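You operate a simulated robot arm through the tools that you are given. There is no shell and no other tool. Be economical: measure what you need, move in short steps, check, and stop when the job is done.

The job below is to be done with a simulated robot arm. You get a single attempt, and the scene is never put back.

JOB
Brush ochre bole over the clamped moulding's top, let it dry, then move it to the green mat.
Fine: use the yellow brush and put it back; leave the blue brush; black knob to FREE and stop slid right back first.
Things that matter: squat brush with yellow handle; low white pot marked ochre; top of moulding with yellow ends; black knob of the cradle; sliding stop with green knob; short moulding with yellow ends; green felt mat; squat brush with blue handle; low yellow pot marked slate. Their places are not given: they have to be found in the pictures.

Only the result counts: the job must be done as asked and must still hold three seconds after the hand-in. Knocking over, shifting, dropping, spilling or breaking anything else fails it.

ROBOT AND FRAMES
A 7-joint arm with a two-finger parallel gripper, fixed in place. Base frame: the origin is at the foot of the arm, x ahead of it, y to its left, z up. Units: mm, degrees, N and s.
Its first joint turns from -66.0 to 66.0 degrees. Payload 1.57 kg.
The TCP is the grasp point between the finger pads, 30 mm short of the fingertips. In the tool frame z runs along the fingers and y along their closing line. Largest opening 110 mm; finger width 24, thickness 12; the body of the gripper, 48 by 112 mm, starts 78 mm behind the TCP.
Orientation is told as [roll, pitch, yaw] about the base's x, y, z axes, in that order, counted from this pose: with the fingers straight down and closing along the base's y, the tool's x points along the base's -x, its y along +y and its z along -z.

CONTROLS
- The arm moves only by the tool jog_arm. Its argument "motion" is a list of rows, each a list of 6 numbers: the shift along the base's x, y, z in mm, then the turn, a rotation vector about the base's x, y, z in degrees. In form: [[dx, dy, dz, ax, ay, az], ...]. A call has 1 to 10 rows; each row shifts and turns the commanded pose from where the row before left it. "grip" is the closure, from 0 (fully open) to 1 (shut), set as the call begins (left out, the last holds). Each row takes 0.2 s and may step no farther than 50 mm and 8.6 degrees from the row before; otherwise, or with a gripper value out of range, the whole call is refused. Where a pose cannot be reached the arm comes as near as it can. A force on the tool above 40 N (or 10 N above the force at the start of the call, whichever is more), or a blocked arm, ends the call early, and 0.2 s more pass. Each finger travels about 108 mm/s and halts on what it meets, pressing with about 38 N; the grip force reading is that of the motor and also rises with nothing between the fingers. The clock runs only during rows and for 0.2 s after the last one: add rows that do not move to give the fingers time. It gives the time, the measured TCP pose, the force on the tool (base axes), the opening and the grip force at its end, in the units of the frame above (readings bear some noise).
- Cameras (640 x 400 px; columns grow to the right, rows downward): "scene" is fixed at [177.9, -405.2, 1399.5]; the picture's right is [0.61, -0.79, 0.00], its down [-0.46, -0.35, -0.82] and it looks along [0.64, 0.50, -0.58] (base axes); focal length 214 px, centre (320, 200). "wrist" rides on the gripper at [-36, 0, -80] in the tool frame; the picture's right is [0.00, -1.00, 0.00], its down [0.97, 0.00, -0.24] and it looks along [0.24, 0.00, 0.97] (tool axes); focal length 218 px, centre (320, 200).
- snapshot(camera): a new picture of that camera. The clock stands still meanwhile.
- locate(camera, pixels): there is no depth. For up to 12 entries [column, row, z] of the newest picture of that camera ("zoom" is the newest enlarged one), the place [x, y] in the base frame at which the ray of that pixel passes the height z, good to about 2 mm. The clock stands still meanwhile.
- inspect(camera, box): a new picture of the part [left, top, right, bottom] of that camera's present view, enlarged. The clock stands still meanwhile.
- job_done(): hands the job in; it is judged then, once.

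Keep the steps short. Do not move on a guess: measure, check each grasp and each placing, and mend mistakes. In all there are 80 turns and 34 pictures (those below and enlarged ones count). Leave the gripper open and the arm clear of the work at the hand-in unless told otherwise, and finish with a single line.

The tools are called after "Request:" by a JSON object that holds its "method" and its "body". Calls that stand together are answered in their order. jog_arm: Moves the arm, as the interface text tells. Its arguments: {"type":"object","properties":{"motion":{"type":"array"},"grip":{"type":"number"}},"required":["motion"]} The other tools are called the same way: snapshot (camera) takes a picture; locate (camera, pixels) gives the place at which the rays of pixels pass given heights; inspect (camera, box) takes an enlarged picture of a part of a camera's view; job_done () hands the job in.

At the start:

```text
time_s: 0.0
position: [334.3, -126.8, 1247.9]
orientation: [0.0, 0.1, 0.0]
force: [-0.7, 0.5, 0.2]
grip_width: 109.8
grasp_force: 0.1
```

scene: 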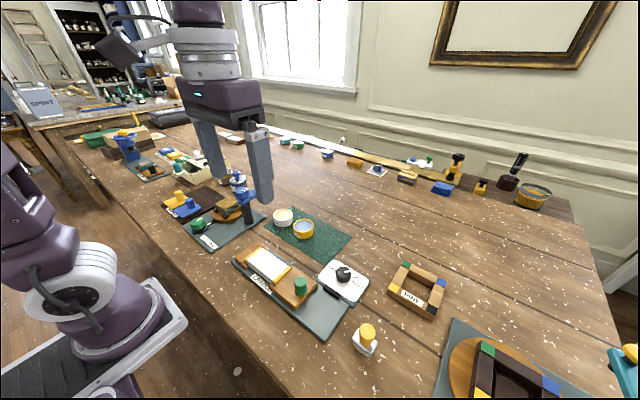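
wrist: 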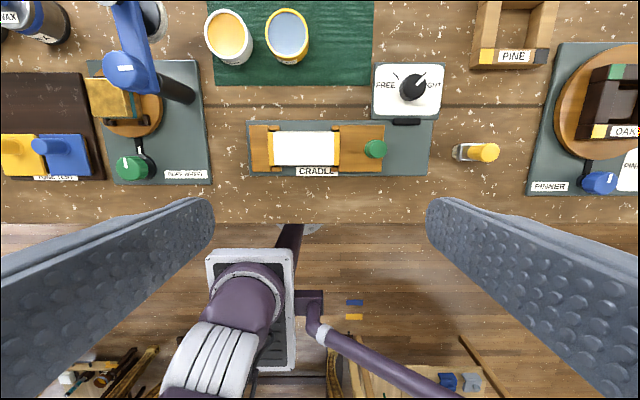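

I'll look closely at the cradle area and the surroundings first.

Request:
{"method": "inspect", "body": {"camera": "wrist", "box": [200, 0, 520, 200]}}

Request:
{"method": "inspect", "body": {"camera": "wrist", "box": [0, 0, 260, 200]}}

Request:
{"method": "inspect", "body": {"camera": "scene", "box": [220, 190, 420, 370]}}

Request:
{"method": "inspect", "body": {"camera": "scene", "box": [60, 90, 290, 260]}}

```text
2.00 times, centred on (360, 100) of wrist
```

zoom: 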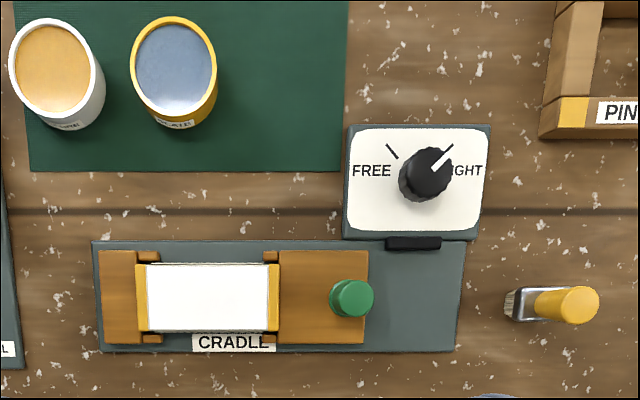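

```text
2.00 times, centred on (130, 100) of wrist
```

zoom: 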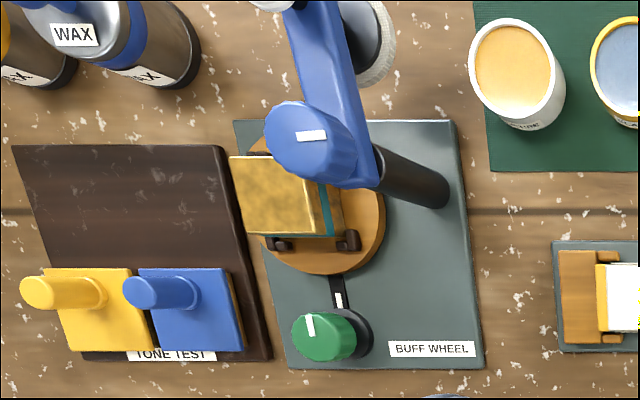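

```text
2.22 times, centred on (320, 280) of scene
```

zoom: 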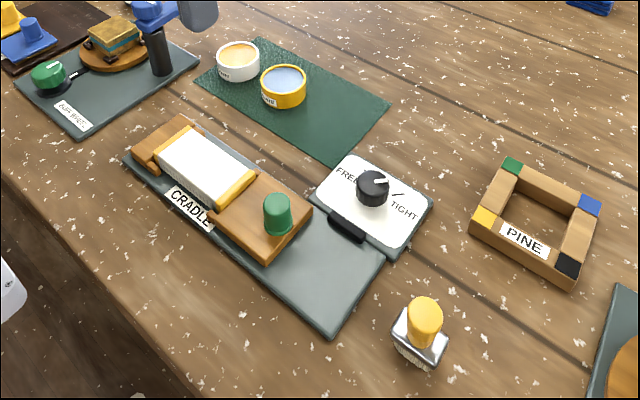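

```text
2.35 times, centred on (175, 175) of scene
```

zoom: 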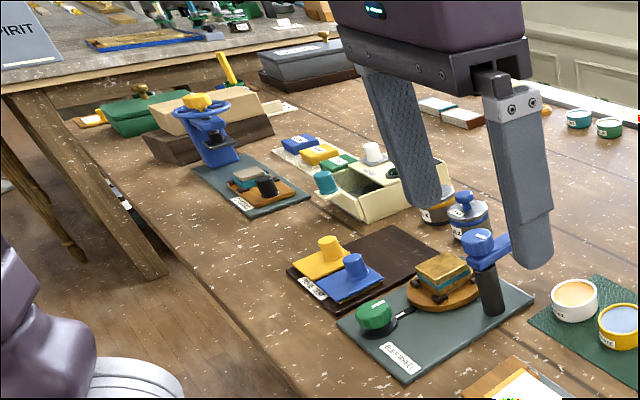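

The cradle is at wrist (320,148), the knob at (415,87), and the yellow brush at (475,152). The ochre pot (white) and slate pot (yellow) stand on the green mat's left half. I'll take approximate positions next.

Request:
{"method": "locate", "body": {"camera": "wrist", "pixels": [[413, 87, 820], [484, 152, 850], [458, 152, 800], [270, 148, 820], [338, 148, 820], [374, 149, 840], [215, 86, 794], [372, 86, 794], [228, 36, 830], [287, 35, 830], [248, 177, 798], [430, 175, 798]]}}

Request:
{"method": "locate", "body": {"camera": "scene", "pixels": [[283, 215, 830], [303, 228, 830], [344, 272, 820], [368, 332, 850], [300, 285, 845], [293, 207, 794], [262, 225, 794], [323, 262, 794], [352, 236, 794]]}}

```text
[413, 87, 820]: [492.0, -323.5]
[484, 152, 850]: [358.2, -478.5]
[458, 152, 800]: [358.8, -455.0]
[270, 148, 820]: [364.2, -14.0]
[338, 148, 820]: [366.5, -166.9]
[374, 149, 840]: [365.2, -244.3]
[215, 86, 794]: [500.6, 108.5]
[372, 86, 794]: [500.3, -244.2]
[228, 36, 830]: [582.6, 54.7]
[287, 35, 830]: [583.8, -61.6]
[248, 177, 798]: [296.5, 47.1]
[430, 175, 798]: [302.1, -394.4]
```

```text
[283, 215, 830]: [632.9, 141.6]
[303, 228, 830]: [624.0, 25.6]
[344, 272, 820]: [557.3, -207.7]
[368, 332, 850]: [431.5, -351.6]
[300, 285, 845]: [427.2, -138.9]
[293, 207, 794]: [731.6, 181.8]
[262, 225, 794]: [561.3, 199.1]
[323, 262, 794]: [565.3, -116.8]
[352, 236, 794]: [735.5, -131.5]
```

The two cameras disagree at the stated heights. Intersecting their rays puts the surface nearer z≈950 than 793. I'll check this by parallax: move down 100 mm and measure again.

Request:
{"method": "jog_arm", "body": {"motion": [[0, 0, -35, 0, 0, 0], [0, 0, -35, 0, 0, 0], [0, 0, -30, 0, 0, 0], [0, 0, 0, 0, 0, 0]]}}

Request:
{"method": "snapshot", "body": {"camera": "wrist"}}

```text
time_s: 1.0
position: [334.1, -126.7, 1147.6]
orientation: [0.0, -0.1, 0.0]
force: [-0.1, -0.5, -0.2]
grip_width: 109.9
grasp_force: 0.2
```

```text
27 pictures are left
```

wrist: 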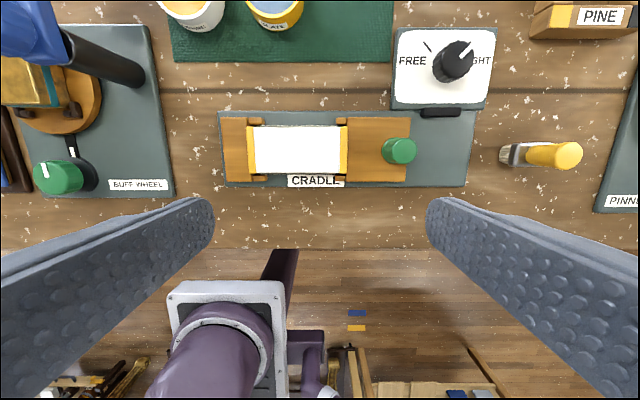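

Parallax also puts the surface near z≈945, so the stated 793 doesn't hold. I'll refine it by locating mat corners and plate corners from both cameras at trial heights.

Request:
{"method": "locate", "body": {"camera": "wrist", "pixels": [[392, 62, 950], [174, 62, 950], [392, 62, 940], [174, 62, 940], [466, 186, 950], [226, 186, 950], [466, 186, 940], [226, 186, 940], [475, 111, 950], [495, 109, 950], [535, 36, 950], [630, 36, 950]]}}

Request:
{"method": "locate", "body": {"camera": "scene", "pixels": [[327, 263, 950], [263.4, 226, 950], [327, 263, 940], [263.4, 226, 940], [325, 338.5, 950], [231.5, 262.5, 950], [325, 338.5, 940], [231.5, 262.5, 940], [350, 306, 950], [388, 290.5, 950]]}}

```text
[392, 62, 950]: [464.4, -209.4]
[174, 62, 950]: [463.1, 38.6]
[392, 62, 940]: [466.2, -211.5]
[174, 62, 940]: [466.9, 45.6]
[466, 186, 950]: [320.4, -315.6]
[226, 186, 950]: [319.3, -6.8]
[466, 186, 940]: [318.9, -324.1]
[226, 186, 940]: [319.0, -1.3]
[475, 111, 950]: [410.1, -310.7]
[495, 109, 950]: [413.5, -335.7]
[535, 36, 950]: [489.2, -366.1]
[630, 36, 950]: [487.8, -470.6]
```

```text
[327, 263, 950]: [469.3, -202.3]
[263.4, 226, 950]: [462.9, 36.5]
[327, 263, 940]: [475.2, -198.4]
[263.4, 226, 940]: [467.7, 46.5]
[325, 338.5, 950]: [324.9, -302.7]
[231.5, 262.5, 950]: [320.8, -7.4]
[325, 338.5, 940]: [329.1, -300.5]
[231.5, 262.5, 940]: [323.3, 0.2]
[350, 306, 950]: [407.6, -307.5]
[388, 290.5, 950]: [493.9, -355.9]
```

Both cameras agree at z≈950 for the surface. Everything lies square to the axes. Next I move toward the brush for a closer look.

Request:
{"method": "jog_arm", "body": {"motion": [[0, -50, 0, 0, 0, 0], [0, -50, 0, 0, 0, 0], [0, -50, 0, 0, 0, 0], [0, -50, 0, 0, 0, 0], [-10, -45, -40, 0, 0, 0], [-10, 0, -20, 0, 0, 0], [0, 0, 0, 0, 0, 0]]}}

Request:
{"method": "snapshot", "body": {"camera": "wrist"}}

Request:
{"method": "snapshot", "body": {"camera": "scene"}}

```text
refused: row 5 steps farther than a row can; nothing moved
```

```text
26 pictures are left
```

wrist: 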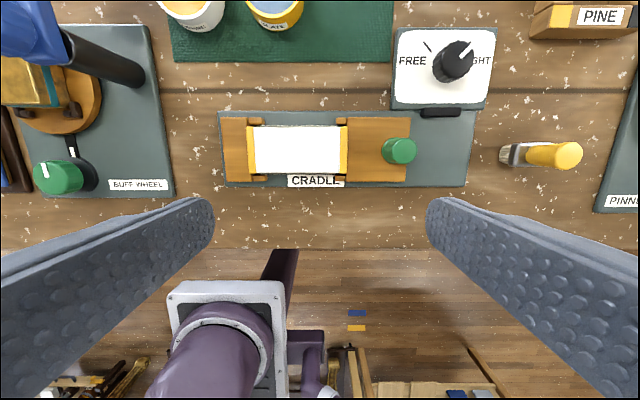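

```text
25 pictures are left
```

scene: 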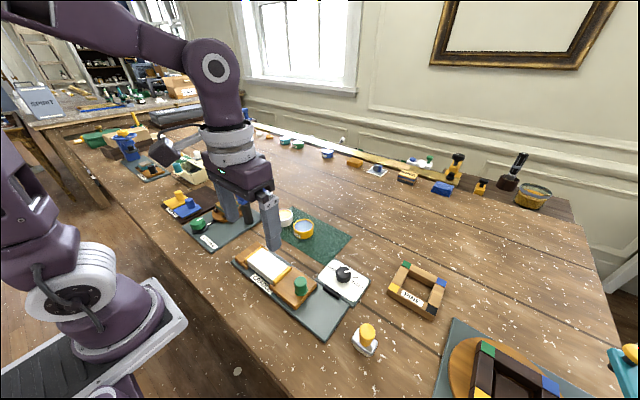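

A row was over-long, so nothing moved. I'll resend it with legal steps.

Request:
{"method": "jog_arm", "body": {"motion": [[0, -48, 0, 0, 0, 0], [0, -48, 0, 0, 0, 0], [0, -48, 0, 0, 0, 0], [0, -48, 0, 0, 0, 0], [0, -48, 0, 0, 0, 0], [0, 0, -30, 0, 0, 0], [0, 0, 0, 0, 0, 0]]}}

Request:
{"method": "snapshot", "body": {"camera": "wrist"}}

Request:
{"method": "inspect", "body": {"camera": "scene", "box": [320, 250, 440, 370]}}

```text
time_s: 2.6
position: [334.0, -367.4, 1118.3]
orientation: [0.0, 0.1, 0.0]
force: [-0.4, 0.4, 0.0]
grip_width: 110.0
grasp_force: 0.1
```

```text
24 pictures are left
```

wrist: 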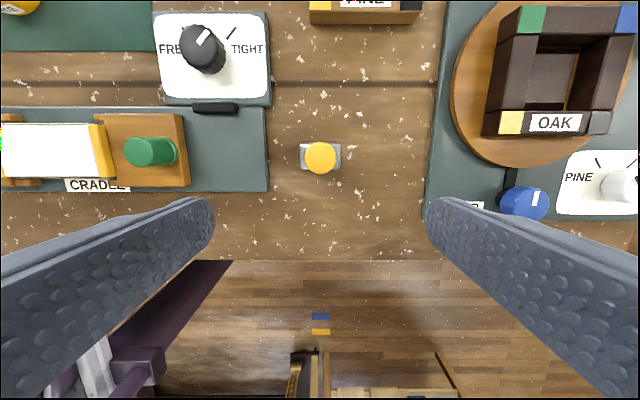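

```text
3.33 times, centred on (380, 310) of scene
```

zoom: 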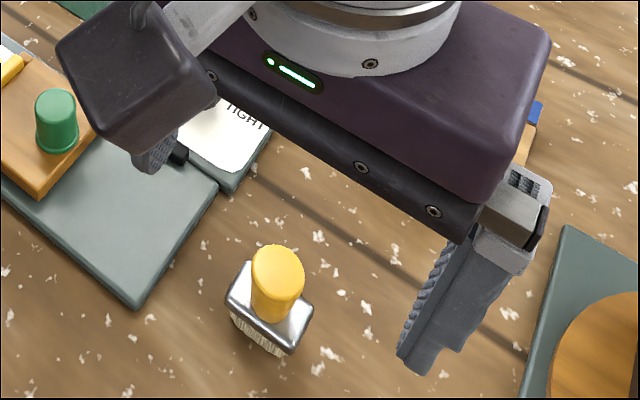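

The brush stands alone with handle top at wrist (320,157) and zoom (277,258). I'll triangulate heights for the brush, the knob and the green stop knob.

Request:
{"method": "locate", "body": {"camera": "wrist", "pixels": [[320, 157, 1000], [320, 157, 1020], [300, 142, 975], [341, 170, 975], [205, 48, 985], [205, 48, 970], [160, 151, 990], [160, 151, 1010], [301, 171, 950], [339, 171, 950]]}}

Request:
{"method": "locate", "body": {"camera": "zoom", "pixels": [[277, 258, 1000], [277, 258, 1020], [247, 263, 975], [226, 298, 975], [291, 352, 975], [313, 310, 975], [57, 98, 990], [57, 98, 1010], [285, 355, 950], [232, 318, 950]]}}

Request:
{"method": "locate", "body": {"camera": "scene", "pixels": [[343, 268, 985], [343, 268, 970], [343, 268, 1000]]}}

```text
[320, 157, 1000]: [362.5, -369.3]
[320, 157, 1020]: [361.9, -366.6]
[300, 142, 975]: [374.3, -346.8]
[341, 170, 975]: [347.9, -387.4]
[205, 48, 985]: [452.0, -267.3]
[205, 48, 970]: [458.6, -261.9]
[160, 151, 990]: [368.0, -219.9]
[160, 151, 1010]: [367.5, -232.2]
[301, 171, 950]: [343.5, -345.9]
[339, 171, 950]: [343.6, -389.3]
```

```text
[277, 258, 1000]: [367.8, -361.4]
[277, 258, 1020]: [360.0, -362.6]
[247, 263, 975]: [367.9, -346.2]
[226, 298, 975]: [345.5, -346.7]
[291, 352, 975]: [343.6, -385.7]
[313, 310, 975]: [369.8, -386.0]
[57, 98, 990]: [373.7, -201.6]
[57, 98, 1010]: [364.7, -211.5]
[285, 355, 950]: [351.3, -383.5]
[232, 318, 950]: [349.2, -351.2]
```

```text
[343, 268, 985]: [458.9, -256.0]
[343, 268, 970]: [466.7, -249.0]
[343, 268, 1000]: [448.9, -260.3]
```

Brush handle: centre about (360,-366), top at z≈1015, ferrule top at ≈978, ferrule 26 (x) × 40 (y). I go above it and descend so that the tips stay above the ferrule (TCP 1021).

Request:
{"method": "jog_arm", "body": {"motion": [[26, 1, 0, 0, 0, 0], [0, 0, -40, 0, 0, 0], [0, 0, -30, 0, 0, 0], [0, 0, -15, 0, 0, 0], [0, 0, -11, 0, 0, 0], [0, 0, 0, 0, 0, 0]]}}

Request:
{"method": "snapshot", "body": {"camera": "wrist"}}

```text
time_s: 4.0
position: [360.1, -365.9, 1022.8]
orientation: [0.0, 0.0, 0.0]
force: [0.6, 0.3, -0.5]
grip_width: 109.8
grasp_force: 0.0
```

```text
22 pictures are left
```

wrist: 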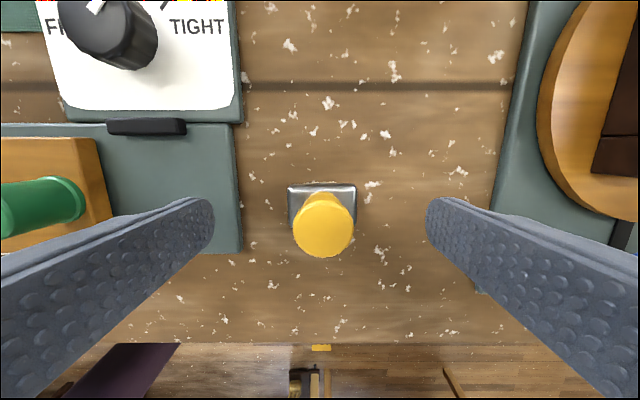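

Handle top computes to z≈1006, centre y≈-367, ferrule top ≈977. I lower 11 mm (tips ≈982), shift y −1, and close.

Request:
{"method": "jog_arm", "body": {"motion": [[0, -1, -6, 0, 0, 0], [0, 0, -5, 0, 0, 0], [0, 0, 0, 0, 0, 0]]}}

Request:
{"method": "jog_arm", "body": {"motion": [[0, 0, 0, 0, 0, 0], [0, 0, 0, 0, 0, 0], [0, 0, 0, 0, 0, 0], [0, 0, 0, 0, 0, 0]], "grip": 1.0}}

```text
time_s: 4.8
position: [360.5, -367.9, 1011.2]
orientation: [-0.1, 0.0, 0.1]
force: [-0.3, -0.1, -0.8]
grip_width: 110.1
grasp_force: 0.1
```

```text
time_s: 5.8
position: [359.4, -366.9, 1011.6]
orientation: [0.1, 0.0, 0.0]
force: [0.1, 0.3, 5.2]
grip_width: 22.3
grasp_force: 35.0
```

Gripped (22 mm). I lift 100 mm and go toward the pots, stopping short to view them from above.

Request:
{"method": "jog_arm", "body": {"motion": [[0, 0, 30, 0, 0, 0], [0, 0, 40, 0, 0, 0], [0, 0, 40, 0, 0, 0], [0, 48, 0, 0, 0, 0], [0, 48, 0, 0, 0, 0], [10, 48, 0, 0, 0, 0], [10, 48, 0, 0, 0, 0], [10, 48, 0, 0, 0, 0], [10, 48, 0, 0, 0, 0], [0, 0, 0, 0, 0, 0]]}}

Request:
{"method": "snapshot", "body": {"camera": "wrist"}}

Request:
{"method": "inspect", "body": {"camera": "scene", "box": [220, 190, 360, 290]}}

```text
time_s: 8.0
position: [399.0, -78.1, 1120.5]
orientation: [0.0, 0.0, -0.1]
force: [0.3, 0.1, -1.6]
grip_width: 22.5
grasp_force: 34.9
```

```text
21 pictures are left
```

wrist: 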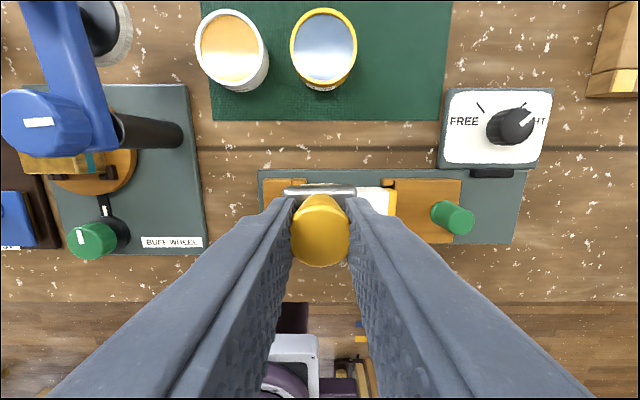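

```text
4.00 times, centred on (290, 240) of scene
```

zoom: 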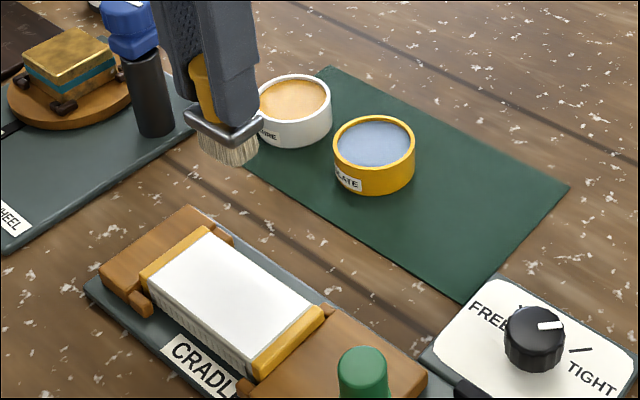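

Now I locate the pot rims, moulding corners and the neighbouring blue lever from both views.

Request:
{"method": "locate", "body": {"camera": "wrist", "pixels": [[231, 49, 975], [231, 49, 990], [197, 49, 985], [267, 49, 985], [324, 47, 985], [118, 140, 1030], [95, 80, 1050], [442, 121, 952], [212, 120, 952], [396, 205, 985], [509, 128, 985]]}}

Request:
{"method": "locate", "body": {"camera": "zoom", "pixels": [[294, 101, 975], [294, 101, 990], [374, 146, 985], [130, 35, 1030], [130, 35, 1050], [569, 185, 952], [322, 67, 952], [207, 233, 985], [145, 268, 985], [260, 376, 985], [324, 310, 985], [533, 325, 985]]}}

```text
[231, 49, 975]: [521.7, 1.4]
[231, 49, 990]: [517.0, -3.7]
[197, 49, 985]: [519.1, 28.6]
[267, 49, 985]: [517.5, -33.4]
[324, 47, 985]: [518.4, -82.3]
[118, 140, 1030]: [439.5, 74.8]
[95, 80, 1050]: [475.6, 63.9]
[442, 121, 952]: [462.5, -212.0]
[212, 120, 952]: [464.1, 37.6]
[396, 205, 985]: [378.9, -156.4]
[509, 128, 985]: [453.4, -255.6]
```

```text
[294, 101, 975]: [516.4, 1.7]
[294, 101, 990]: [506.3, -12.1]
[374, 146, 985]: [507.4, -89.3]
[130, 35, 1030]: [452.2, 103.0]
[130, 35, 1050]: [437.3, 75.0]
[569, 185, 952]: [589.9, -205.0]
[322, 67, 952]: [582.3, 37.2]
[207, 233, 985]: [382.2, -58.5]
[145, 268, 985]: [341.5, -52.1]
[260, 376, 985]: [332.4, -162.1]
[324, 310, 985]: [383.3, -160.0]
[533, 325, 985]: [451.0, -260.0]
```

Ochre pot: centre ≈(521,3), rim z≈972, outer Ø≈64. The blue lever's knob (450,77,1072) stays clear of the hand. I move over the pot, lower partway, then check.

Request:
{"method": "jog_arm", "body": {"motion": [[40, 27, 0, 0, 0, 0], [40, 27, 0, 0, 0, 0], [42, 27, 0, 0, 0, 0], [0, 0, -40, 0, 0, 0], [0, 0, -30, 0, 0, 0], [0, 0, 0, 0, 0, 0]]}}

Request:
{"method": "inspect", "body": {"camera": "scene", "box": [250, 180, 330, 240]}}

Request:
{"method": "snapshot", "body": {"camera": "wrist"}}

```text
time_s: 9.4
position: [521.6, 1.2, 1051.8]
orientation: [0.0, 0.0, -0.1]
force: [0.2, 0.7, -0.8]
grip_width: 22.4
grasp_force: 35.2
```

```text
6.67 times, centred on (290, 210) of scene
```

zoom: 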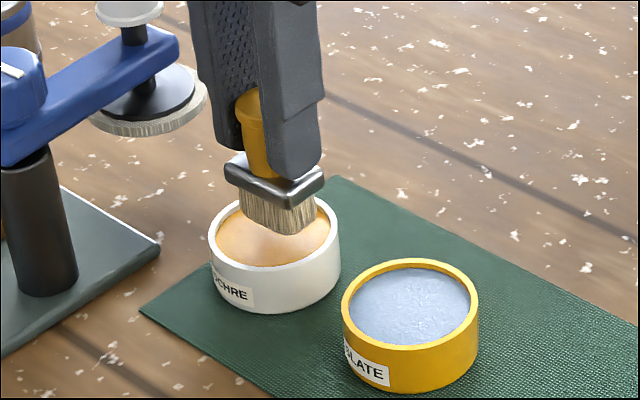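

```text
18 pictures are left
```

wrist: 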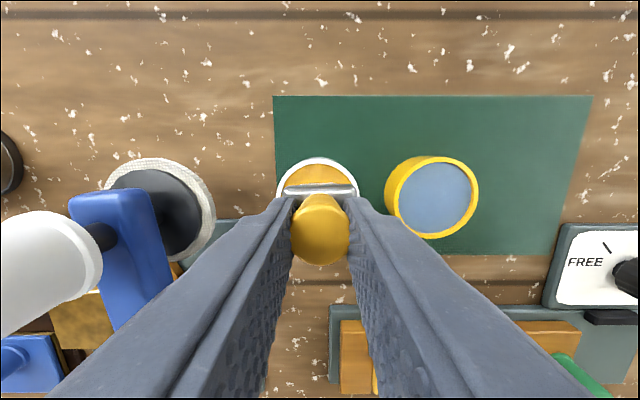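

The brush sits about 2 mm off the pot's centre, so I correct by (−2,+2) and lower toward the paint, watching force.

Request:
{"method": "jog_arm", "body": {"motion": [[-2, 2, 0, 0, 0, 0], [0, 0, -15, 0, 0, 0], [0, 0, -8, 0, 0, 0], [0, 0, -5, 0, 0, 0], [0, 0, 0, 0, 0, 0]]}}

Request:
{"method": "jog_arm", "body": {"motion": [[0, 0, -3, 0, 0, 0], [0, 0, 0, 0, 0, 0], [0, 0, 0, 0, 0, 0]]}}

Request:
{"method": "inspect", "body": {"camera": "scene", "box": [250, 180, 330, 240]}}

```text
time_s: 10.1
position: [520.7, 2.9, 1037.7]
orientation: [-0.1, -0.6, 0.1]
force: [0.5, 1.7, 10.6]
grip_width: 22.3
grasp_force: 35.4
stopped in row 3: the force on the tool passed its limit (the readings are from after the stop); the commanded pose is now the measured one
```

```text
time_s: 10.5
position: [522.6, 2.6, 1038.7]
orientation: [0.0, -0.9, 0.1]
force: [0.4, 1.1, 10.0]
grip_width: 22.5
grasp_force: 35.5
stopped in row 2: the force on the tool passed its limit (the readings are from after the stop); the commanded pose is now the measured one
```

```text
6.67 times, centred on (290, 210) of scene
```

zoom: 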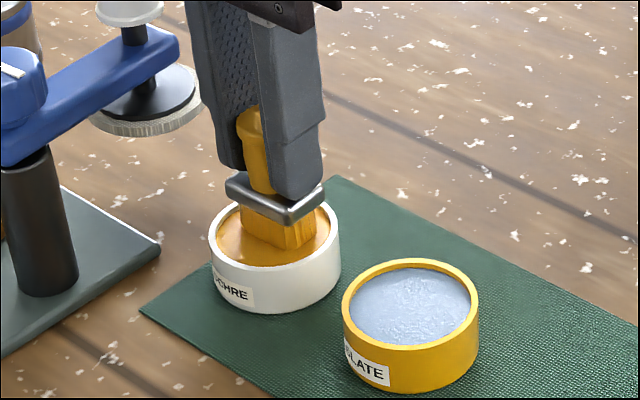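

Bristles are ochre, with 10 N resistance at TCP 1038. I lift straight up and go to a viewing position just behind the moulding.

Request:
{"method": "jog_arm", "body": {"motion": [[0, 0, 20, 0, 0, 0], [0, 0, 40, 0, 0, 0], [0, 0, 10, 0, 0, 0], [-40, -22, 0, 0, 0, 0], [-42, -22, 0, 0, 0, 0], [-42, -22, 0, 0, 0, 0], [-42, -22, 0, 0, 0, 0], [-42, -20, 0, 0, 0, 0], [0, 0, 0, 0, 0, 0]]}}

Request:
{"method": "snapshot", "body": {"camera": "wrist"}}

Request:
{"method": "inspect", "body": {"camera": "scene", "box": [220, 210, 340, 310]}}

```text
time_s: 12.5
position: [314.1, -104.2, 1106.9]
orientation: [-0.2, -0.8, 0.1]
force: [-0.2, -0.4, -1.3]
grip_width: 22.4
grasp_force: 34.9
```

```text
16 pictures are left
```

wrist: 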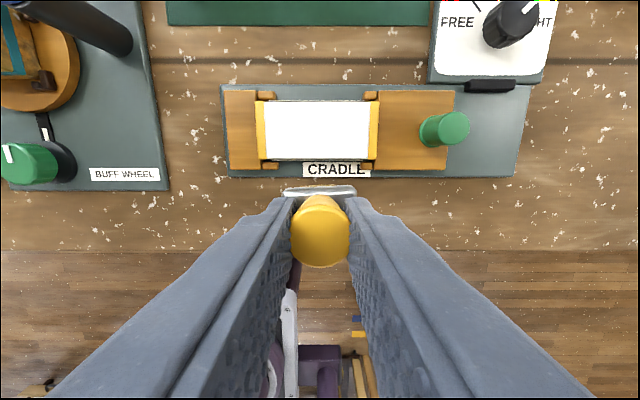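

```text
4.00 times, centred on (280, 260) of scene
```

zoom: 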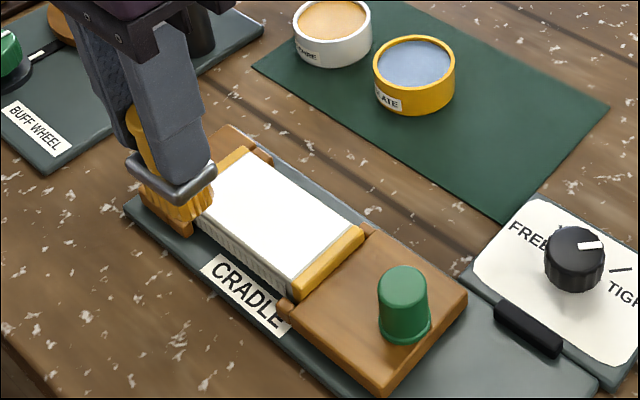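

Now I measure the moulding top's corners at trial heights in both views.

Request:
{"method": "locate", "body": {"camera": "wrist", "pixels": [[370, 101, 975], [370, 101, 985], [370, 101, 995], [264, 101, 985], [264, 158, 985], [370, 159, 985], [257, 130, 985], [378, 130, 985], [263, 92, 975], [375, 92, 975], [440, 122, 1000]]}}

Request:
{"method": "locate", "body": {"camera": "zoom", "pixels": [[353, 234, 975], [353, 234, 985], [353, 234, 995], [292, 281, 985], [249, 154, 985], [364, 233, 985], [300, 290, 985], [403, 275, 1000]]}}

```text
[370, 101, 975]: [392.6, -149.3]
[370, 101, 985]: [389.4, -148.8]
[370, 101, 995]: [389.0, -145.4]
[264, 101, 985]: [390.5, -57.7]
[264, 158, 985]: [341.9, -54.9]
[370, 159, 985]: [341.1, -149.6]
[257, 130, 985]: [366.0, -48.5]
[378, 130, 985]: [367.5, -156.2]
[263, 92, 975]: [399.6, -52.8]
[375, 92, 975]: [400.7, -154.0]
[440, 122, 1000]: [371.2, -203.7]
```

```text
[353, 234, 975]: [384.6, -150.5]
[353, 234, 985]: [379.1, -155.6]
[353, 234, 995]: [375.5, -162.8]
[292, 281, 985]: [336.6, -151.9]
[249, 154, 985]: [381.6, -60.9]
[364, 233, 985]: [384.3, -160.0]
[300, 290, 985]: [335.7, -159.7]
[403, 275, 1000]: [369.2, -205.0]
```

Moulding top: x≈341–388, y≈−47…−158, z≈974 with the jaws lower. I fix the slight pitch, go above the near-left part and lower to 1054 before feeling for contact.

Request:
{"method": "jog_arm", "body": {"motion": [[20, 14, 0, 0, 0.8, 0], [18, 14, 0, 0.2, 0, 0], [0, 0, -30, 0, 0, 0], [0, 0, -20, 0, 0, 0], [0, 0, -3, 0, 0, 0], [0, 0, 0, 0, 0, 0]]}}

Request:
{"method": "jog_arm", "body": {"motion": [[0, 0, -2, 0, 0, 0], [0, 0, -2, 0, 0, 0], [0, 0, -2, 0, 0, 0], [0, 0, -1, 0, 0, 0], [0, 0, 0, 0, 0, 0]]}}

```text
time_s: 13.9
position: [351.3, -76.4, 1054.6]
orientation: [0.1, 0.0, 0.0]
force: [0.0, -0.4, -1.8]
grip_width: 22.4
grasp_force: 34.9
```

```text
time_s: 15.1
position: [351.9, -76.1, 1047.3]
orientation: [0.1, 0.0, -0.1]
force: [-0.1, -0.2, 0.2]
grip_width: 22.5
grasp_force: 34.9
```

Request:
{"method": "jog_arm", "body": {"motion": [[0, 0, -1, 0, 0, 0], [0, 0, -1, 0, 0, 0], [0, 0, -1, 0, 0, 0], [0, 0, 0, 0, 0, 0]]}}

Request:
{"method": "inspect", "body": {"camera": "scene", "box": [220, 230, 300, 290]}}

```text
time_s: 16.1
position: [352.1, -76.1, 1044.3]
orientation: [0.1, -0.2, 0.0]
force: [-1.4, 1.5, 25.1]
grip_width: 22.6
grasp_force: 35.4
```

```text
6.67 times, centred on (260, 260) of scene
```

zoom: 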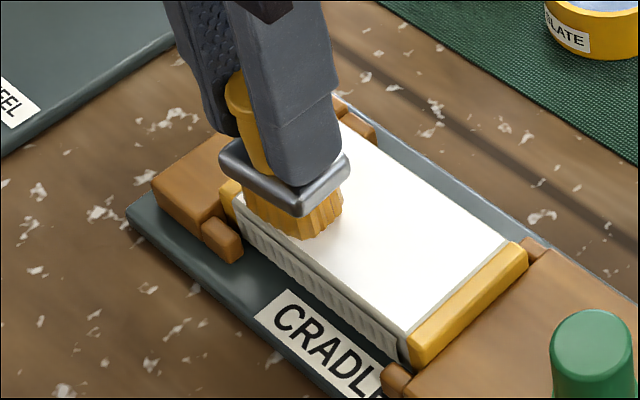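

Contact, 25 N and bristles flat on the top at its near-left end. I ease up 0.7 mm and sweep right along the top.

Request:
{"method": "jog_arm", "body": {"motion": [[0, 0, 0.7, 0, 0, 0], [0, -11, 0, 0, 0, 0], [0, -11, 0, 0, 0, 0], [0, -11, 0, 0, 0, 0], [0, -11, 0, 0, 0, 0], [0, -11, 0, 0, 0, 0], [0, 0, 0, 0, 0, 0]]}}

Request:
{"method": "inspect", "body": {"camera": "scene", "box": [220, 230, 310, 300]}}

```text
time_s: 17.7
position: [352.3, -131.8, 1044.7]
orientation: [0.2, 0.1, 0.0]
force: [-0.4, 0.7, -1.1]
grip_width: 22.0
grasp_force: 34.4
```

```text
5.71 times, centred on (265, 265) of scene
```

zoom: 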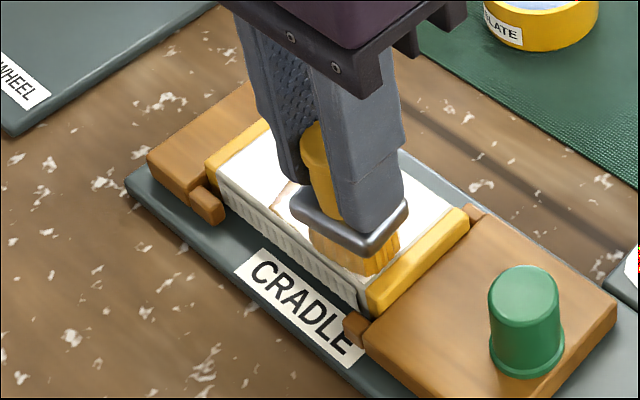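

The force dropped to zero and little paint seems to show. I press 0.8 mm lower and sweep back left, then lift to view.

Request:
{"method": "jog_arm", "body": {"motion": [[0, 0, -0.8, 0, 0, 0], [0, 0, 0, 0, 0, 0]]}}

Request:
{"method": "jog_arm", "body": {"motion": [[0, 11, 0, 0, 0, 0], [0, 11, 0, 0, 0, 0], [0, 11, 0, 0, 0, 0], [0, 11, 0, 0, 0, 0], [0, 11, 0, 0, 0, 0], [0, 0, 0, 0, 0, 0]]}}

Request:
{"method": "jog_arm", "body": {"motion": [[0, 0, 10, 0, 0, 0], [0, 0, 30, 0, 0, 0], [-20, -14, 20, 0, 0, 0], [-20, -14, 0, 0, 0, 0], [0, 0, 0, 0, 0, 0]]}}

Request:
{"method": "snapshot", "body": {"camera": "wrist"}}

```text
time_s: 18.3
position: [352.6, -132.2, 1045.5]
orientation: [0.1, 0.1, 0.1]
force: [-1.0, -1.8, 4.8]
grip_width: 22.2
grasp_force: 35.1
```

```text
time_s: 19.7
position: [352.3, -75.7, 1043.9]
orientation: [0.1, 0.1, 0.0]
force: [0.0, 1.0, -0.4]
grip_width: 22.3
grasp_force: 35.1
```

```text
time_s: 20.9
position: [311.6, -103.7, 1104.9]
orientation: [0.1, 0.0, -0.1]
force: [0.5, -0.5, -0.6]
grip_width: 22.4
grasp_force: 35.1
```

```text
12 pictures are left
```

wrist: 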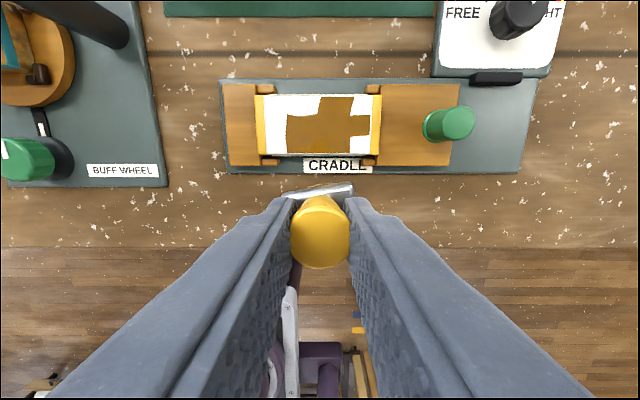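

Coarse patches are painted: the near-middle strip is brown, while the left end and far strip are still white. I'll do further strokes at the far strip (x≈377), starting further left, feeling down again.

Request:
{"method": "jog_arm", "body": {"motion": [[33, 19, 0, 0, 0, 0], [32, 19, 0, 0, 0, 0], [0, 0, -40, 0, 0, 0], [0, 0, -12, 0, 0, 0], [0, 0, -4, 0, 0, 0], [0, 0, -2, 0, 0, 0], [0, 0, 0, 0, 0, 0]]}}

Request:
{"method": "jog_arm", "body": {"motion": [[0, 0, -1, 0, 0, 0], [0, 0, -1, 0, 0, 0], [0, 0, 0, 0, 0, 0]]}}

```text
time_s: 22.5
position: [376.5, -66.6, 1045.2]
orientation: [0.2, 0.1, 0.0]
force: [0.7, 0.6, -0.8]
grip_width: 22.5
grasp_force: 35.6
```

```text
time_s: 23.3
position: [376.3, -65.8, 1044.0]
orientation: [0.0, 0.0, 0.0]
force: [-0.1, 0.0, -1.3]
grip_width: 22.4
grasp_force: 34.9
```

Request:
{"method": "jog_arm", "body": {"motion": [[0, 0, -1, 0, 0, 0], [0, 0, 0, 0, 0, 0]]}}

Request:
{"method": "jog_arm", "body": {"motion": [[0, 0, -0.7, 0, 0, 0], [0, 0, 0, 0, 0, 0]]}}

```text
time_s: 23.9
position: [376.7, -65.8, 1043.8]
orientation: [0.1, 0.0, 0.0]
force: [0.4, 0.5, 3.0]
grip_width: 22.4
grasp_force: 35.0
```

```text
time_s: 24.5
position: [377.4, -66.0, 1043.4]
orientation: [0.1, -0.1, 0.0]
force: [-1.9, 0.0, 17.3]
grip_width: 22.1
grasp_force: 34.7
```

Contact at 17 N. I sweep right at this height over 76 mm.

Request:
{"method": "jog_arm", "body": {"motion": [[0, -11, 0, 0, 0, 0], [0, -11, 0, 0, 0, 0], [0, -11, 0, 0, 0, 0], [0, -11, 0, 0, 0, 0], [0, -11, 0, 0, 0, 0], [0, -11, 0, 0, 0, 0], [0, -10, 0, 0, 0, 0], [0, 0, 0, 0, 0, 0]]}}

Request:
{"method": "jog_arm", "body": {"motion": [[-12, 0, 0, 0, 0, 0], [0, 0, -0.4, 0, 0, 0], [0, 0, 0, 0, 0, 0]]}}

```text
time_s: 26.3
position: [377.2, -142.7, 1042.3]
orientation: [0.1, 0.2, 0.0]
force: [0.5, 7.2, 23.0]
grip_width: 22.3
grasp_force: 34.5
```

```text
time_s: 27.1
position: [365.1, -141.4, 1043.8]
orientation: [0.0, -0.1, 0.0]
force: [7.4, -5.3, 29.5]
grip_width: 22.5
grasp_force: 35.2
```

Good contact (29 N). I raise 0.3 mm and sweep left along the middle, then look.

Request:
{"method": "jog_arm", "body": {"motion": [[0, 0, 0.3, 0, 0, 0], [0, 11, 0, 0, 0, 0], [0, 11, 0, 0, 0, 0], [0, 11, 0, 0, 0, 0], [0, 11, 0, 0, 0, 0], [0, 11, 0, 0, 0, 0], [0, 11, 0, 0, 0, 0], [0, 11, 0, 0, 0, 0], [0, 0, 0, 0, 0, 0]]}}

Request:
{"method": "jog_arm", "body": {"motion": [[-13, 0, 0, 0, 0, 0], [0, 0, 0, 0, 0, 0]]}}

```text
time_s: 27.9
position: [363.7, -126.0, 1043.8]
orientation: [-0.1, 0.1, 0.1]
force: [-3.3, -0.5, 13.8]
grip_width: 22.0
grasp_force: 35.1
stopped in row 3: the force on the tool passed its limit (the readings are from after the stop); the commanded pose is now the measured one
```

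```text
time_s: 28.5
position: [352.8, -124.7, 1043.5]
orientation: [0.0, -0.1, 0.2]
force: [6.0, -0.2, 15.1]
grip_width: 22.4
grasp_force: 34.8
```

Force limit stopped it at y=−126. I'm now at x=352 with 15 N, so I ease 0.4 mm and sweep left there.

Request:
{"method": "jog_arm", "body": {"motion": [[0, 0, 0.4, 0, 0, 0], [0, 10, 0, 0, 0, 0], [0, 10, 0, 0, 0, 0], [0, 10, 0, 0, 0, 0], [0, 10, 0, 0, 0, 0], [0, 10, 0, 0, 0, 0], [0, 10, 0, 0, 0, 0], [0, 0, 0, 0, 0, 0]]}}

Request:
{"method": "jog_arm", "body": {"motion": [[12, 0, 0, 0, 0, 0], [0, -10, 0, 0, 0, 0], [0, -10, 0, 0, 0, 0], [0, -10, 0, 0, 0, 0], [0, -10, 0, 0, 0, 0], [0, -10, 0, 0, 0, 0], [0, -10, 0, 0, 0, 0], [0, 0, 0, 0, 0, 0]]}}

Request:
{"method": "jog_arm", "body": {"motion": [[0, 0, 10, 0, 0, 0], [0, 0, 30, 0, 0, 0], [-26, 11, 20, 0, 0, 0], [-26, 11, 0, 0, 0, 0], [0, 0, 0, 0, 0, 0]]}}

Request:
{"method": "inspect", "body": {"camera": "wrist", "box": [200, 70, 440, 220]}}

```text
time_s: 30.3
position: [352.3, -65.1, 1043.2]
orientation: [0.0, 0.1, 0.1]
force: [-0.8, -4.8, 14.6]
grip_width: 21.9
grasp_force: 35.0
```

```text
time_s: 32.1
position: [364.0, -125.7, 1044.0]
orientation: [0.0, 0.0, 0.2]
force: [0.2, 4.5, 11.6]
grip_width: 22.0
grasp_force: 34.8
```

```text
time_s: 33.3
position: [311.6, -103.4, 1102.0]
orientation: [0.1, 0.0, 0.0]
force: [-0.3, -0.2, -0.6]
grip_width: 21.9
grasp_force: 35.2
```

```text
2.67 times, centred on (320, 145) of wrist
```

zoom: 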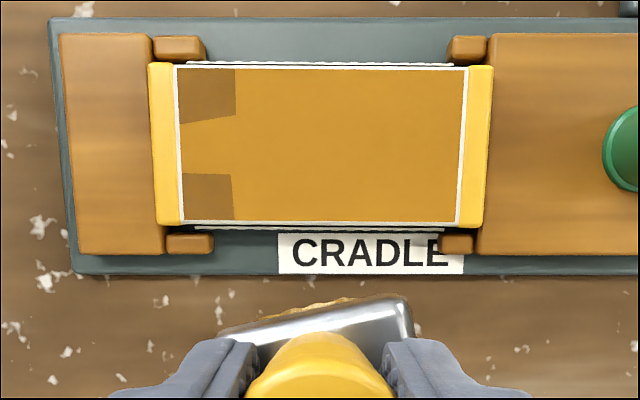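

The whole top is covered, but two left corner cells are darker (thinner coat or still wet). I'll give those two corners one more light stroke.

Request:
{"method": "jog_arm", "body": {"motion": [[32, 18, 0, 0, 0, 0], [33, 18, 0, 0, 0, 0], [0, 0, -40, 0, 0, 0], [0, 0, -12, 0, 0, 0], [0, 0, -4, 0, 0, 0], [0, 0, -2, 0, 0, 0], [0, 0, 0, 0, 0, 0]]}}

Request:
{"method": "jog_arm", "body": {"motion": [[0, 0, -0.7, 0, 0, 0], [0, 0, 0, 0, 0, 0]]}}

```text
time_s: 34.9
position: [376.7, -66.0, 1044.8]
orientation: [0.1, 0.0, 0.0]
force: [0.0, -0.2, -1.1]
grip_width: 22.1
grasp_force: 34.9
```

```text
time_s: 35.5
position: [376.2, -66.7, 1043.8]
orientation: [0.1, 0.1, 0.1]
force: [-0.1, 0.0, -0.6]
grip_width: 22.2
grasp_force: 35.2
```

Request:
{"method": "jog_arm", "body": {"motion": [[0, 0, -0.8, 0, 0, 0], [0, 0, 0, 0, 0, 0]]}}

Request:
{"method": "jog_arm", "body": {"motion": [[0, 0, -0.6, 0, 0, 0], [0, 0, 0, 0, 0, 0]]}}

```text
time_s: 36.1
position: [377.1, -65.7, 1043.1]
orientation: [0.0, 0.2, 0.0]
force: [0.6, -0.5, 0.2]
grip_width: 22.4
grasp_force: 35.3
```

```text
time_s: 36.7
position: [377.5, -66.6, 1043.3]
orientation: [0.0, 0.0, 0.0]
force: [0.7, 0.4, 7.7]
grip_width: 22.4
grasp_force: 34.6
```

Contact at 8 N. I make short strokes: right and back at the far corner, then near corner, then lift and view.

Request:
{"method": "jog_arm", "body": {"motion": [[0, 0, -0.4, 0, 0, 0], [0, -9, 0, 0, 0, 0], [0, -9, 0, 0, 0, 0], [0, 9, 0, 0, 0, 0], [0, 9, 0, 0, 0, 0], [-12, 0, 0, 0, 0, 0], [-12, 0, 0, 0, 0, 0], [0, 0, 0, 0, 0, 0]]}}

Request:
{"method": "jog_arm", "body": {"motion": [[0, -9, 0, 0, 0, 0], [0, -9, 0, 0, 0, 0], [0, 9, 0, 0, 0, 0], [0, 9, 0, 0, 0, 0], [0, 0, 0, 0, 0, 0]]}}

Request:
{"method": "jog_arm", "body": {"motion": [[0, 0, 10, 0, 0, 0], [0, 0, 30, 0, 0, 0], [-20, -18, 20, 0, 0, 0], [-20, -18, 0, 0, 0, 0], [0, 0, 0, 0, 0, 0]]}}

Request:
{"method": "inspect", "body": {"camera": "wrist", "box": [200, 70, 440, 220]}}

```text
time_s: 38.5
position: [353.7, -67.6, 1043.2]
orientation: [-0.1, -0.2, 0.0]
force: [12.5, 3.5, 36.6]
grip_width: 22.3
grasp_force: 35.0
```

```text
time_s: 38.9
position: [351.4, -72.0, 1041.9]
orientation: [0.3, 0.2, 0.0]
force: [-2.7, 4.1, 17.9]
grip_width: 22.2
grasp_force: 35.3
stopped in row 1: the force on the tool passed its limit (the readings are from after the stop); the commanded pose is now the measured one
```

```text
time_s: 40.1
position: [310.2, -109.4, 1103.3]
orientation: [0.2, 0.1, 0.1]
force: [-0.4, -0.7, -0.4]
grip_width: 22.2
grasp_force: 35.5
```

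```text
2.67 times, centred on (320, 145) of wrist
```

zoom: 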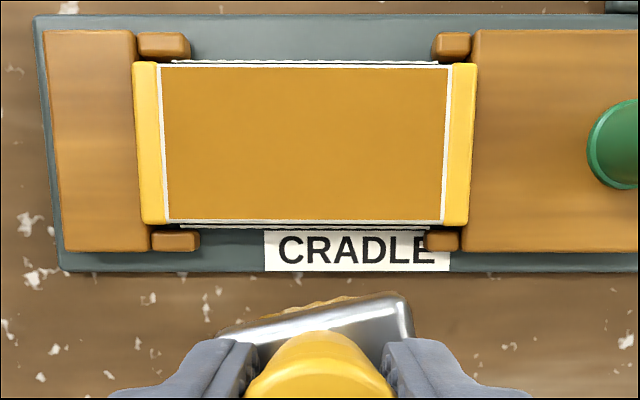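

The top is now evenly ochre. Next I return the brush: back to (360,-367) at height, undoing its ~10° twist in the grip, then down.

Request:
{"method": "jog_arm", "body": {"motion": [[8, -43, 0, 0, 0, -2], [8, -43, 0, 0, 0, -2], [8, -43, 0, 0, 0, -2], [8, -43, 0, 0, 0, -2], [8, -43, 0, 0, 0, -2], [10, -43, 0, 0, 0, 0], [0, 0, -40, 0, 0, 0], [0, 0, -40, 0, 0, 0], [0, 0, 0, 0, 0, 0]]}}

Request:
{"method": "jog_arm", "body": {"motion": [[0, 0, -6, 0, 0, 0], [0, 0, -3, 0, 0, 0], [0, 0, -2, 0, 0, 0], [0, 0, 0, 0, 0, 0]]}}

```text
time_s: 42.1
position: [362.5, -366.8, 1020.7]
orientation: [0.3, 0.2, -9.9]
force: [0.3, 0.3, -0.9]
grip_width: 22.4
grasp_force: 34.9
```

```text
time_s: 43.1
position: [361.5, -366.8, 1012.0]
orientation: [0.2, 0.3, -10.0]
force: [0.0, 0.2, 3.1]
grip_width: 21.9
grasp_force: 35.4
```

Request:
{"method": "jog_arm", "body": {"motion": [[0, 0, -0.8, 0, 0, 0], [0, 0, 0, 0, 0, 0]]}}

Request:
{"method": "inspect", "body": {"camera": "scene", "box": [320, 280, 420, 360]}}

```text
time_s: 43.7
position: [361.2, -365.4, 1010.3]
orientation: [0.2, 0.2, -10.0]
force: [-1.2, 2.6, 16.0]
grip_width: 22.3
grasp_force: 34.6
```

```text
5.00 times, centred on (370, 320) of scene
```

zoom: 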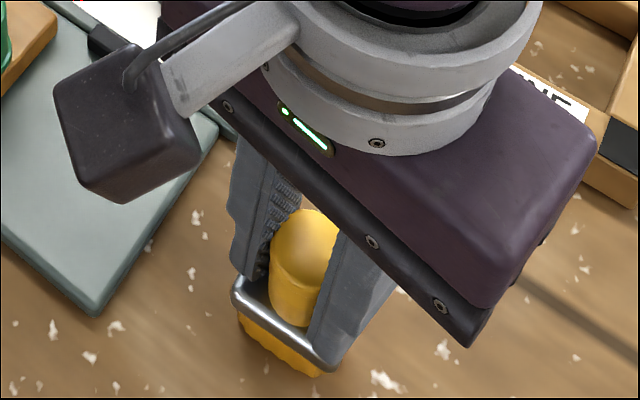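

Brush stands on the table (16 N). I ease up slightly, open, and rise.

Request:
{"method": "jog_arm", "body": {"motion": [[0, 0, 0.4, 0, 0, 0], [0, 0, 0, 0, 0, 0]]}}

Request:
{"method": "jog_arm", "body": {"motion": [[0, 0, 0, 0, 0, 0], [0, 0, 0, 0, 0, 0], [0, 0, 0, 0, 0, 0], [0, 0, 20, 0, 0, 0], [0, 0, 30, 0, 0, 0], [0, 0, 40, 0, 0, 0], [0, 0, 0, 0, 0, 0]], "grip": 0.4}}

Request:
{"method": "jog_arm", "body": {"motion": [[10, 40, 0, 0, 0, 5], [5, 30, 0, 0, 0, 5], [0, 0, 0, 0, 0, 0]], "grip": 0.3}}

Request:
{"method": "snapshot", "body": {"camera": "wrist"}}

```text
time_s: 44.3
position: [361.7, -367.4, 1011.4]
orientation: [0.2, 0.2, -10.0]
force: [0.4, 0.3, 13.1]
grip_width: 22.5
grasp_force: 35.7
```

```text
time_s: 45.9
position: [362.1, -367.4, 1102.0]
orientation: [0.1, 0.2, -10.0]
force: [-0.3, -0.2, 0.4]
grip_width: 66.0
grasp_force: 0.1
```

```text
time_s: 46.7
position: [376.9, -296.8, 1101.3]
orientation: [0.1, 0.2, 0.2]
force: [0.5, -0.8, 0.2]
grip_width: 77.0
grasp_force: 0.0
```

```text
8 pictures are left
```

wrist: 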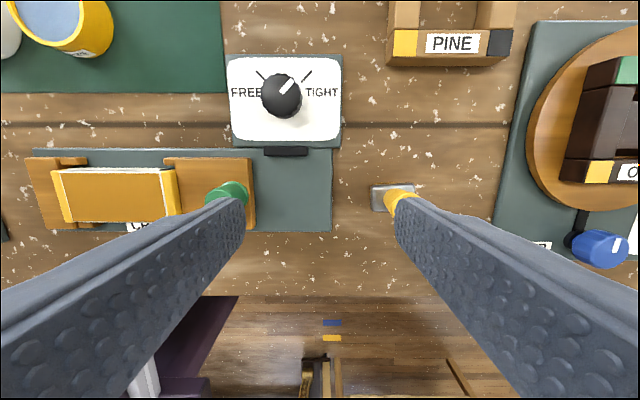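

The yellow brush stands upright at its place. The knob points to TIGHT, so I measure it now: top about (287,91), base about (281,98). I also measure the green stop.

Request:
{"method": "locate", "body": {"camera": "wrist", "pixels": [[284, 88, 975], [284, 88, 985], [281, 98, 960], [263, 96, 975], [302, 96, 975], [228, 190, 990], [228, 190, 1000], [255, 190, 965], [332, 190, 955], [167, 190, 965], [254, 158, 965], [254, 229, 965]]}}

Request:
{"method": "inspect", "body": {"camera": "scene", "box": [270, 230, 390, 330]}}

```text
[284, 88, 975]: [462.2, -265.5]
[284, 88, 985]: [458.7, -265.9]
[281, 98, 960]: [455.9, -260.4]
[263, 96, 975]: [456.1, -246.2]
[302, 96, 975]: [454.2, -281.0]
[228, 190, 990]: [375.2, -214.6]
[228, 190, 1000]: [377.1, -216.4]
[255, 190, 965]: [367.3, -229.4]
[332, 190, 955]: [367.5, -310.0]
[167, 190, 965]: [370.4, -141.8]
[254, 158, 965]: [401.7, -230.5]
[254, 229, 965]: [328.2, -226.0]
```

```text
4.00 times, centred on (330, 280) of scene
```

zoom: 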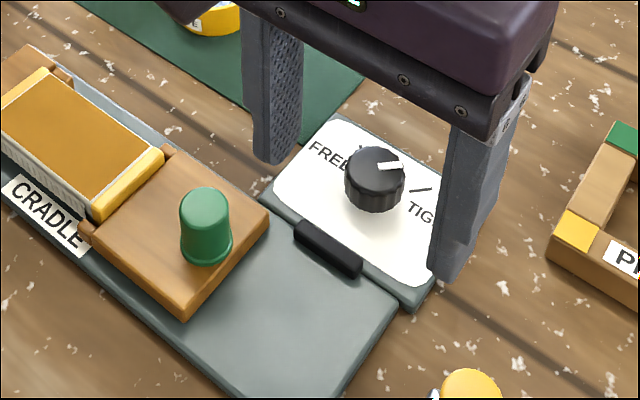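

Knob centre ≈(456,-261.5), Ø≈35, top ≈977; stop block x≈328–401, y≈−145…−229, with its green knob at ≈(370,-208). I go over the black knob with the hand pre-turned −45°, fingers at 60 mm.

Request:
{"method": "jog_arm", "body": {"motion": [[27, 12, 0, 0, 0, -7.5], [27, 12, 0, 0, 0, -7.5], [25, 11, 0, 0, 0, -7.5], [0, 0, 0, 0, 0, -7.5], [0, 0, -20, 0, 0, -7.5], [0, 0, -40, 0, 0, -7.5], [0, 0, -25, 0, 0, 0], [0, 0, 0, 0, 0, 0]], "grip": 0.45}}

Request:
{"method": "snapshot", "body": {"camera": "wrist"}}

```text
time_s: 48.5
position: [455.6, -261.6, 1016.4]
orientation: [0.1, 0.2, -45.0]
force: [-0.6, 0.8, 0.7]
grip_width: 60.3
grasp_force: 0.0
```

```text
6 pictures are left
```

wrist: 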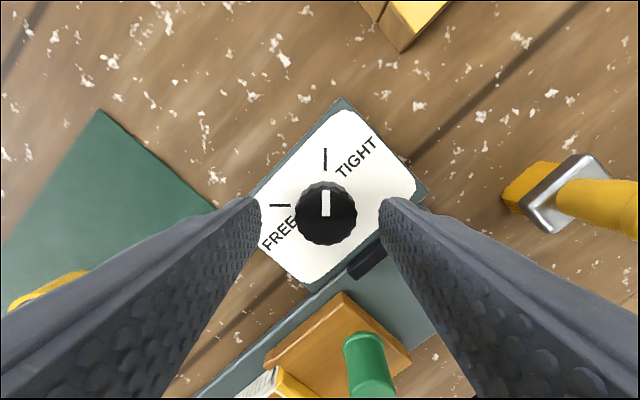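

Knob appears ~4 mm to image-right of the finger midline, so I shift (−4,−1.6) and lower so that tips reach ≈964.

Request:
{"method": "jog_arm", "body": {"motion": [[-4, -1.6, 0, 0, 0, 0], [0, 0, -12, 0, 0, 0], [0, 0, -6, 0, 0, 0], [0, 0, -3, 0, 0, 0], [0, 0, 0, 0, 0, 0]]}}

Request:
{"method": "jog_arm", "body": {"motion": [[0, 0, 0, 0, 0, 0], [0, 0, 0, 0, 0, 0], [0, 0, 0, 0, 0, 0]], "grip": 1.0}}

```text
time_s: 49.7
position: [451.5, -263.8, 995.4]
orientation: [0.2, 0.3, -45.0]
force: [-0.6, 0.0, 1.0]
grip_width: 60.6
grasp_force: 0.1
```

```text
time_s: 50.5
position: [452.9, -262.7, 994.1]
orientation: [0.2, 0.2, -44.9]
force: [11.1, 10.1, -2.5]
grip_width: 33.9
grasp_force: 41.3
```

Knob gripped (34 mm) with a ~15 N side push. I relieve that by (+1.2,+1.0), then turn +90° in 8° rows.

Request:
{"method": "jog_arm", "body": {"motion": [[1.2, 1, 0, 0, 0, 0], [0, 0, 0, 0, 0, 8], [0, 0, 0, 0, 0, 8], [0, 0, 0, 0, 0, 8], [0, 0, 0, 0, 0, 0]]}}

```text
time_s: 51.7
position: [452.2, -263.2, 995.9]
orientation: [0.1, 0.3, -21.0]
force: [0.4, 1.2, 1.9]
grip_width: 33.6
grasp_force: 41.0
```

Request:
{"method": "jog_arm", "body": {"motion": [[0, 0, 0, 0, 0, 8], [0, 0, 0, 0, 0, 8], [0, 0, 0, 0, 0, 8], [0, 0, 0, 0, 0, 8], [0, 0, 0, 0, 0, 8], [0, 0, 0, 0, 0, 8], [0, 0, 0, 0, 0, 8], [0, 0, 0, 0, 0, 8], [0, 0, 0, 0, 0, 4], [0, 0, 0, 0, 0, 0]]}}

```text
time_s: 53.9
position: [452.0, -263.7, 995.3]
orientation: [0.0, 0.2, 47.1]
force: [3.6, -21.8, 10.7]
grip_width: 33.8
grasp_force: 41.2
```

Turned to +47° with some reaction, likely at its stop. I open and rise, then view.

Request:
{"method": "jog_arm", "body": {"motion": [[0, 0, 0, 0, 0, 0], [0, 0, 0, 0, 0, 0], [0, 0, 20, 0, 0, 0], [0, 0, 40, 0, 0, 0], [0, 0, 20, 0, 0, -8], [0, 0, 0, 0, 0, -8], [0, 0, 0, 0, 0, -8], [0, 0, 0, 0, 0, -8], [0, 0, 0, 0, 0, -8], [0, 0, 0, 0, 0, -7]], "grip": 0.45}}

Request:
{"method": "jog_arm", "body": {"motion": [[-40, 20, 0, 0, 0, 0], [-20, 20, 0, 0, 0, 0], [0, 0, 0, 0, 0, 0]]}}

Request:
{"method": "snapshot", "body": {"camera": "wrist"}}

```text
time_s: 56.1
position: [452.5, -261.5, 1074.9]
orientation: [0.1, 0.2, -0.2]
force: [0.0, 0.5, 0.1]
grip_width: 60.7
grasp_force: 0.0
```

```text
time_s: 56.9
position: [392.4, -223.2, 1075.5]
orientation: [0.2, 0.2, 0.0]
force: [0.1, 0.4, 0.4]
grip_width: 60.6
grasp_force: 0.1
```

```text
5 pictures are left
```

wrist: 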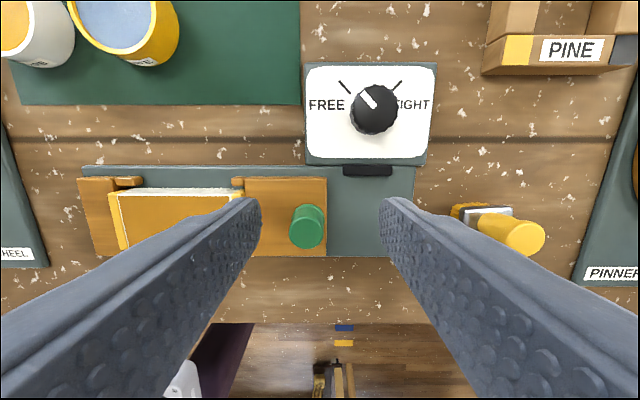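

The knob now points to FREE. Next is the sliding stop, and I measure its green knob and the block edges in this view.

Request:
{"method": "locate", "body": {"camera": "wrist", "pixels": [[309, 220, 990], [309, 220, 1000], [305, 240, 970], [327, 215, 965], [414, 215, 955], [327, 256, 955], [414, 256, 955], [369, 170, 965], [290, 225, 980], [326, 225, 980]]}}

```text
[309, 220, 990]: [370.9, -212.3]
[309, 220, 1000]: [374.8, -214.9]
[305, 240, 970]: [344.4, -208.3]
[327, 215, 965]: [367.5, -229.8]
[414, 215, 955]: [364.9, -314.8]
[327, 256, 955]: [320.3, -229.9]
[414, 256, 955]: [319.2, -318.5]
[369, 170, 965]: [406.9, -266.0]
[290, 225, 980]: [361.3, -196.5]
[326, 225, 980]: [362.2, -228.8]
```

Green knob ≈(367,-211), top ≈993, block top ≈967. I go above it and down to tips ≈974, then grip.

Request:
{"method": "jog_arm", "body": {"motion": [[-25, 12, 0, 0, 0, 0], [0, 0, -40, 0, 0, 0], [0, 0, -25, 0, 0, 0], [0, 0, -6, 0, 0, 0], [0, 0, 0, 0, 0, 0]]}}

Request:
{"method": "jog_arm", "body": {"motion": [[0, 0, 0, 0, 0, 0], [0, 0, 0, 0, 0, 0], [0, 0, 0, 0, 0, 0]], "grip": 1.0}}

```text
time_s: 58.2
position: [365.6, -210.2, 1005.2]
orientation: [0.1, 0.2, -0.1]
force: [-3.4, 0.9, 10.4]
grip_width: 61.0
grasp_force: 0.4
stopped in row 5: the force on the tool passed its limit (the readings are from after the stop); the commanded pose is now the measured one
```

```text
time_s: 59.0
position: [367.8, -211.1, 1004.1]
orientation: [0.1, 0.0, 0.0]
force: [-2.5, -1.4, 21.3]
grip_width: 25.1
grasp_force: 36.6
```

Tips touched the block top; knob gripped at 25 mm. I relieve the downward press and slide right (−y).

Request:
{"method": "jog_arm", "body": {"motion": [[0, 0, 1.2, 0, 0, 0], [0, -8, 0, 0, 0, 0], [0, -8, 0, 0, 0, 0], [0, -8, 0, 0, 0, 0], [0, -8, 0, 0, 0, 0], [0, 0, 0, 0, 0, 0]]}}

```text
time_s: 60.4
position: [367.5, -241.6, 1004.5]
orientation: [0.1, 0.2, 0.0]
force: [1.6, 7.7, -15.6]
grip_width: 25.0
grasp_force: 36.5
```

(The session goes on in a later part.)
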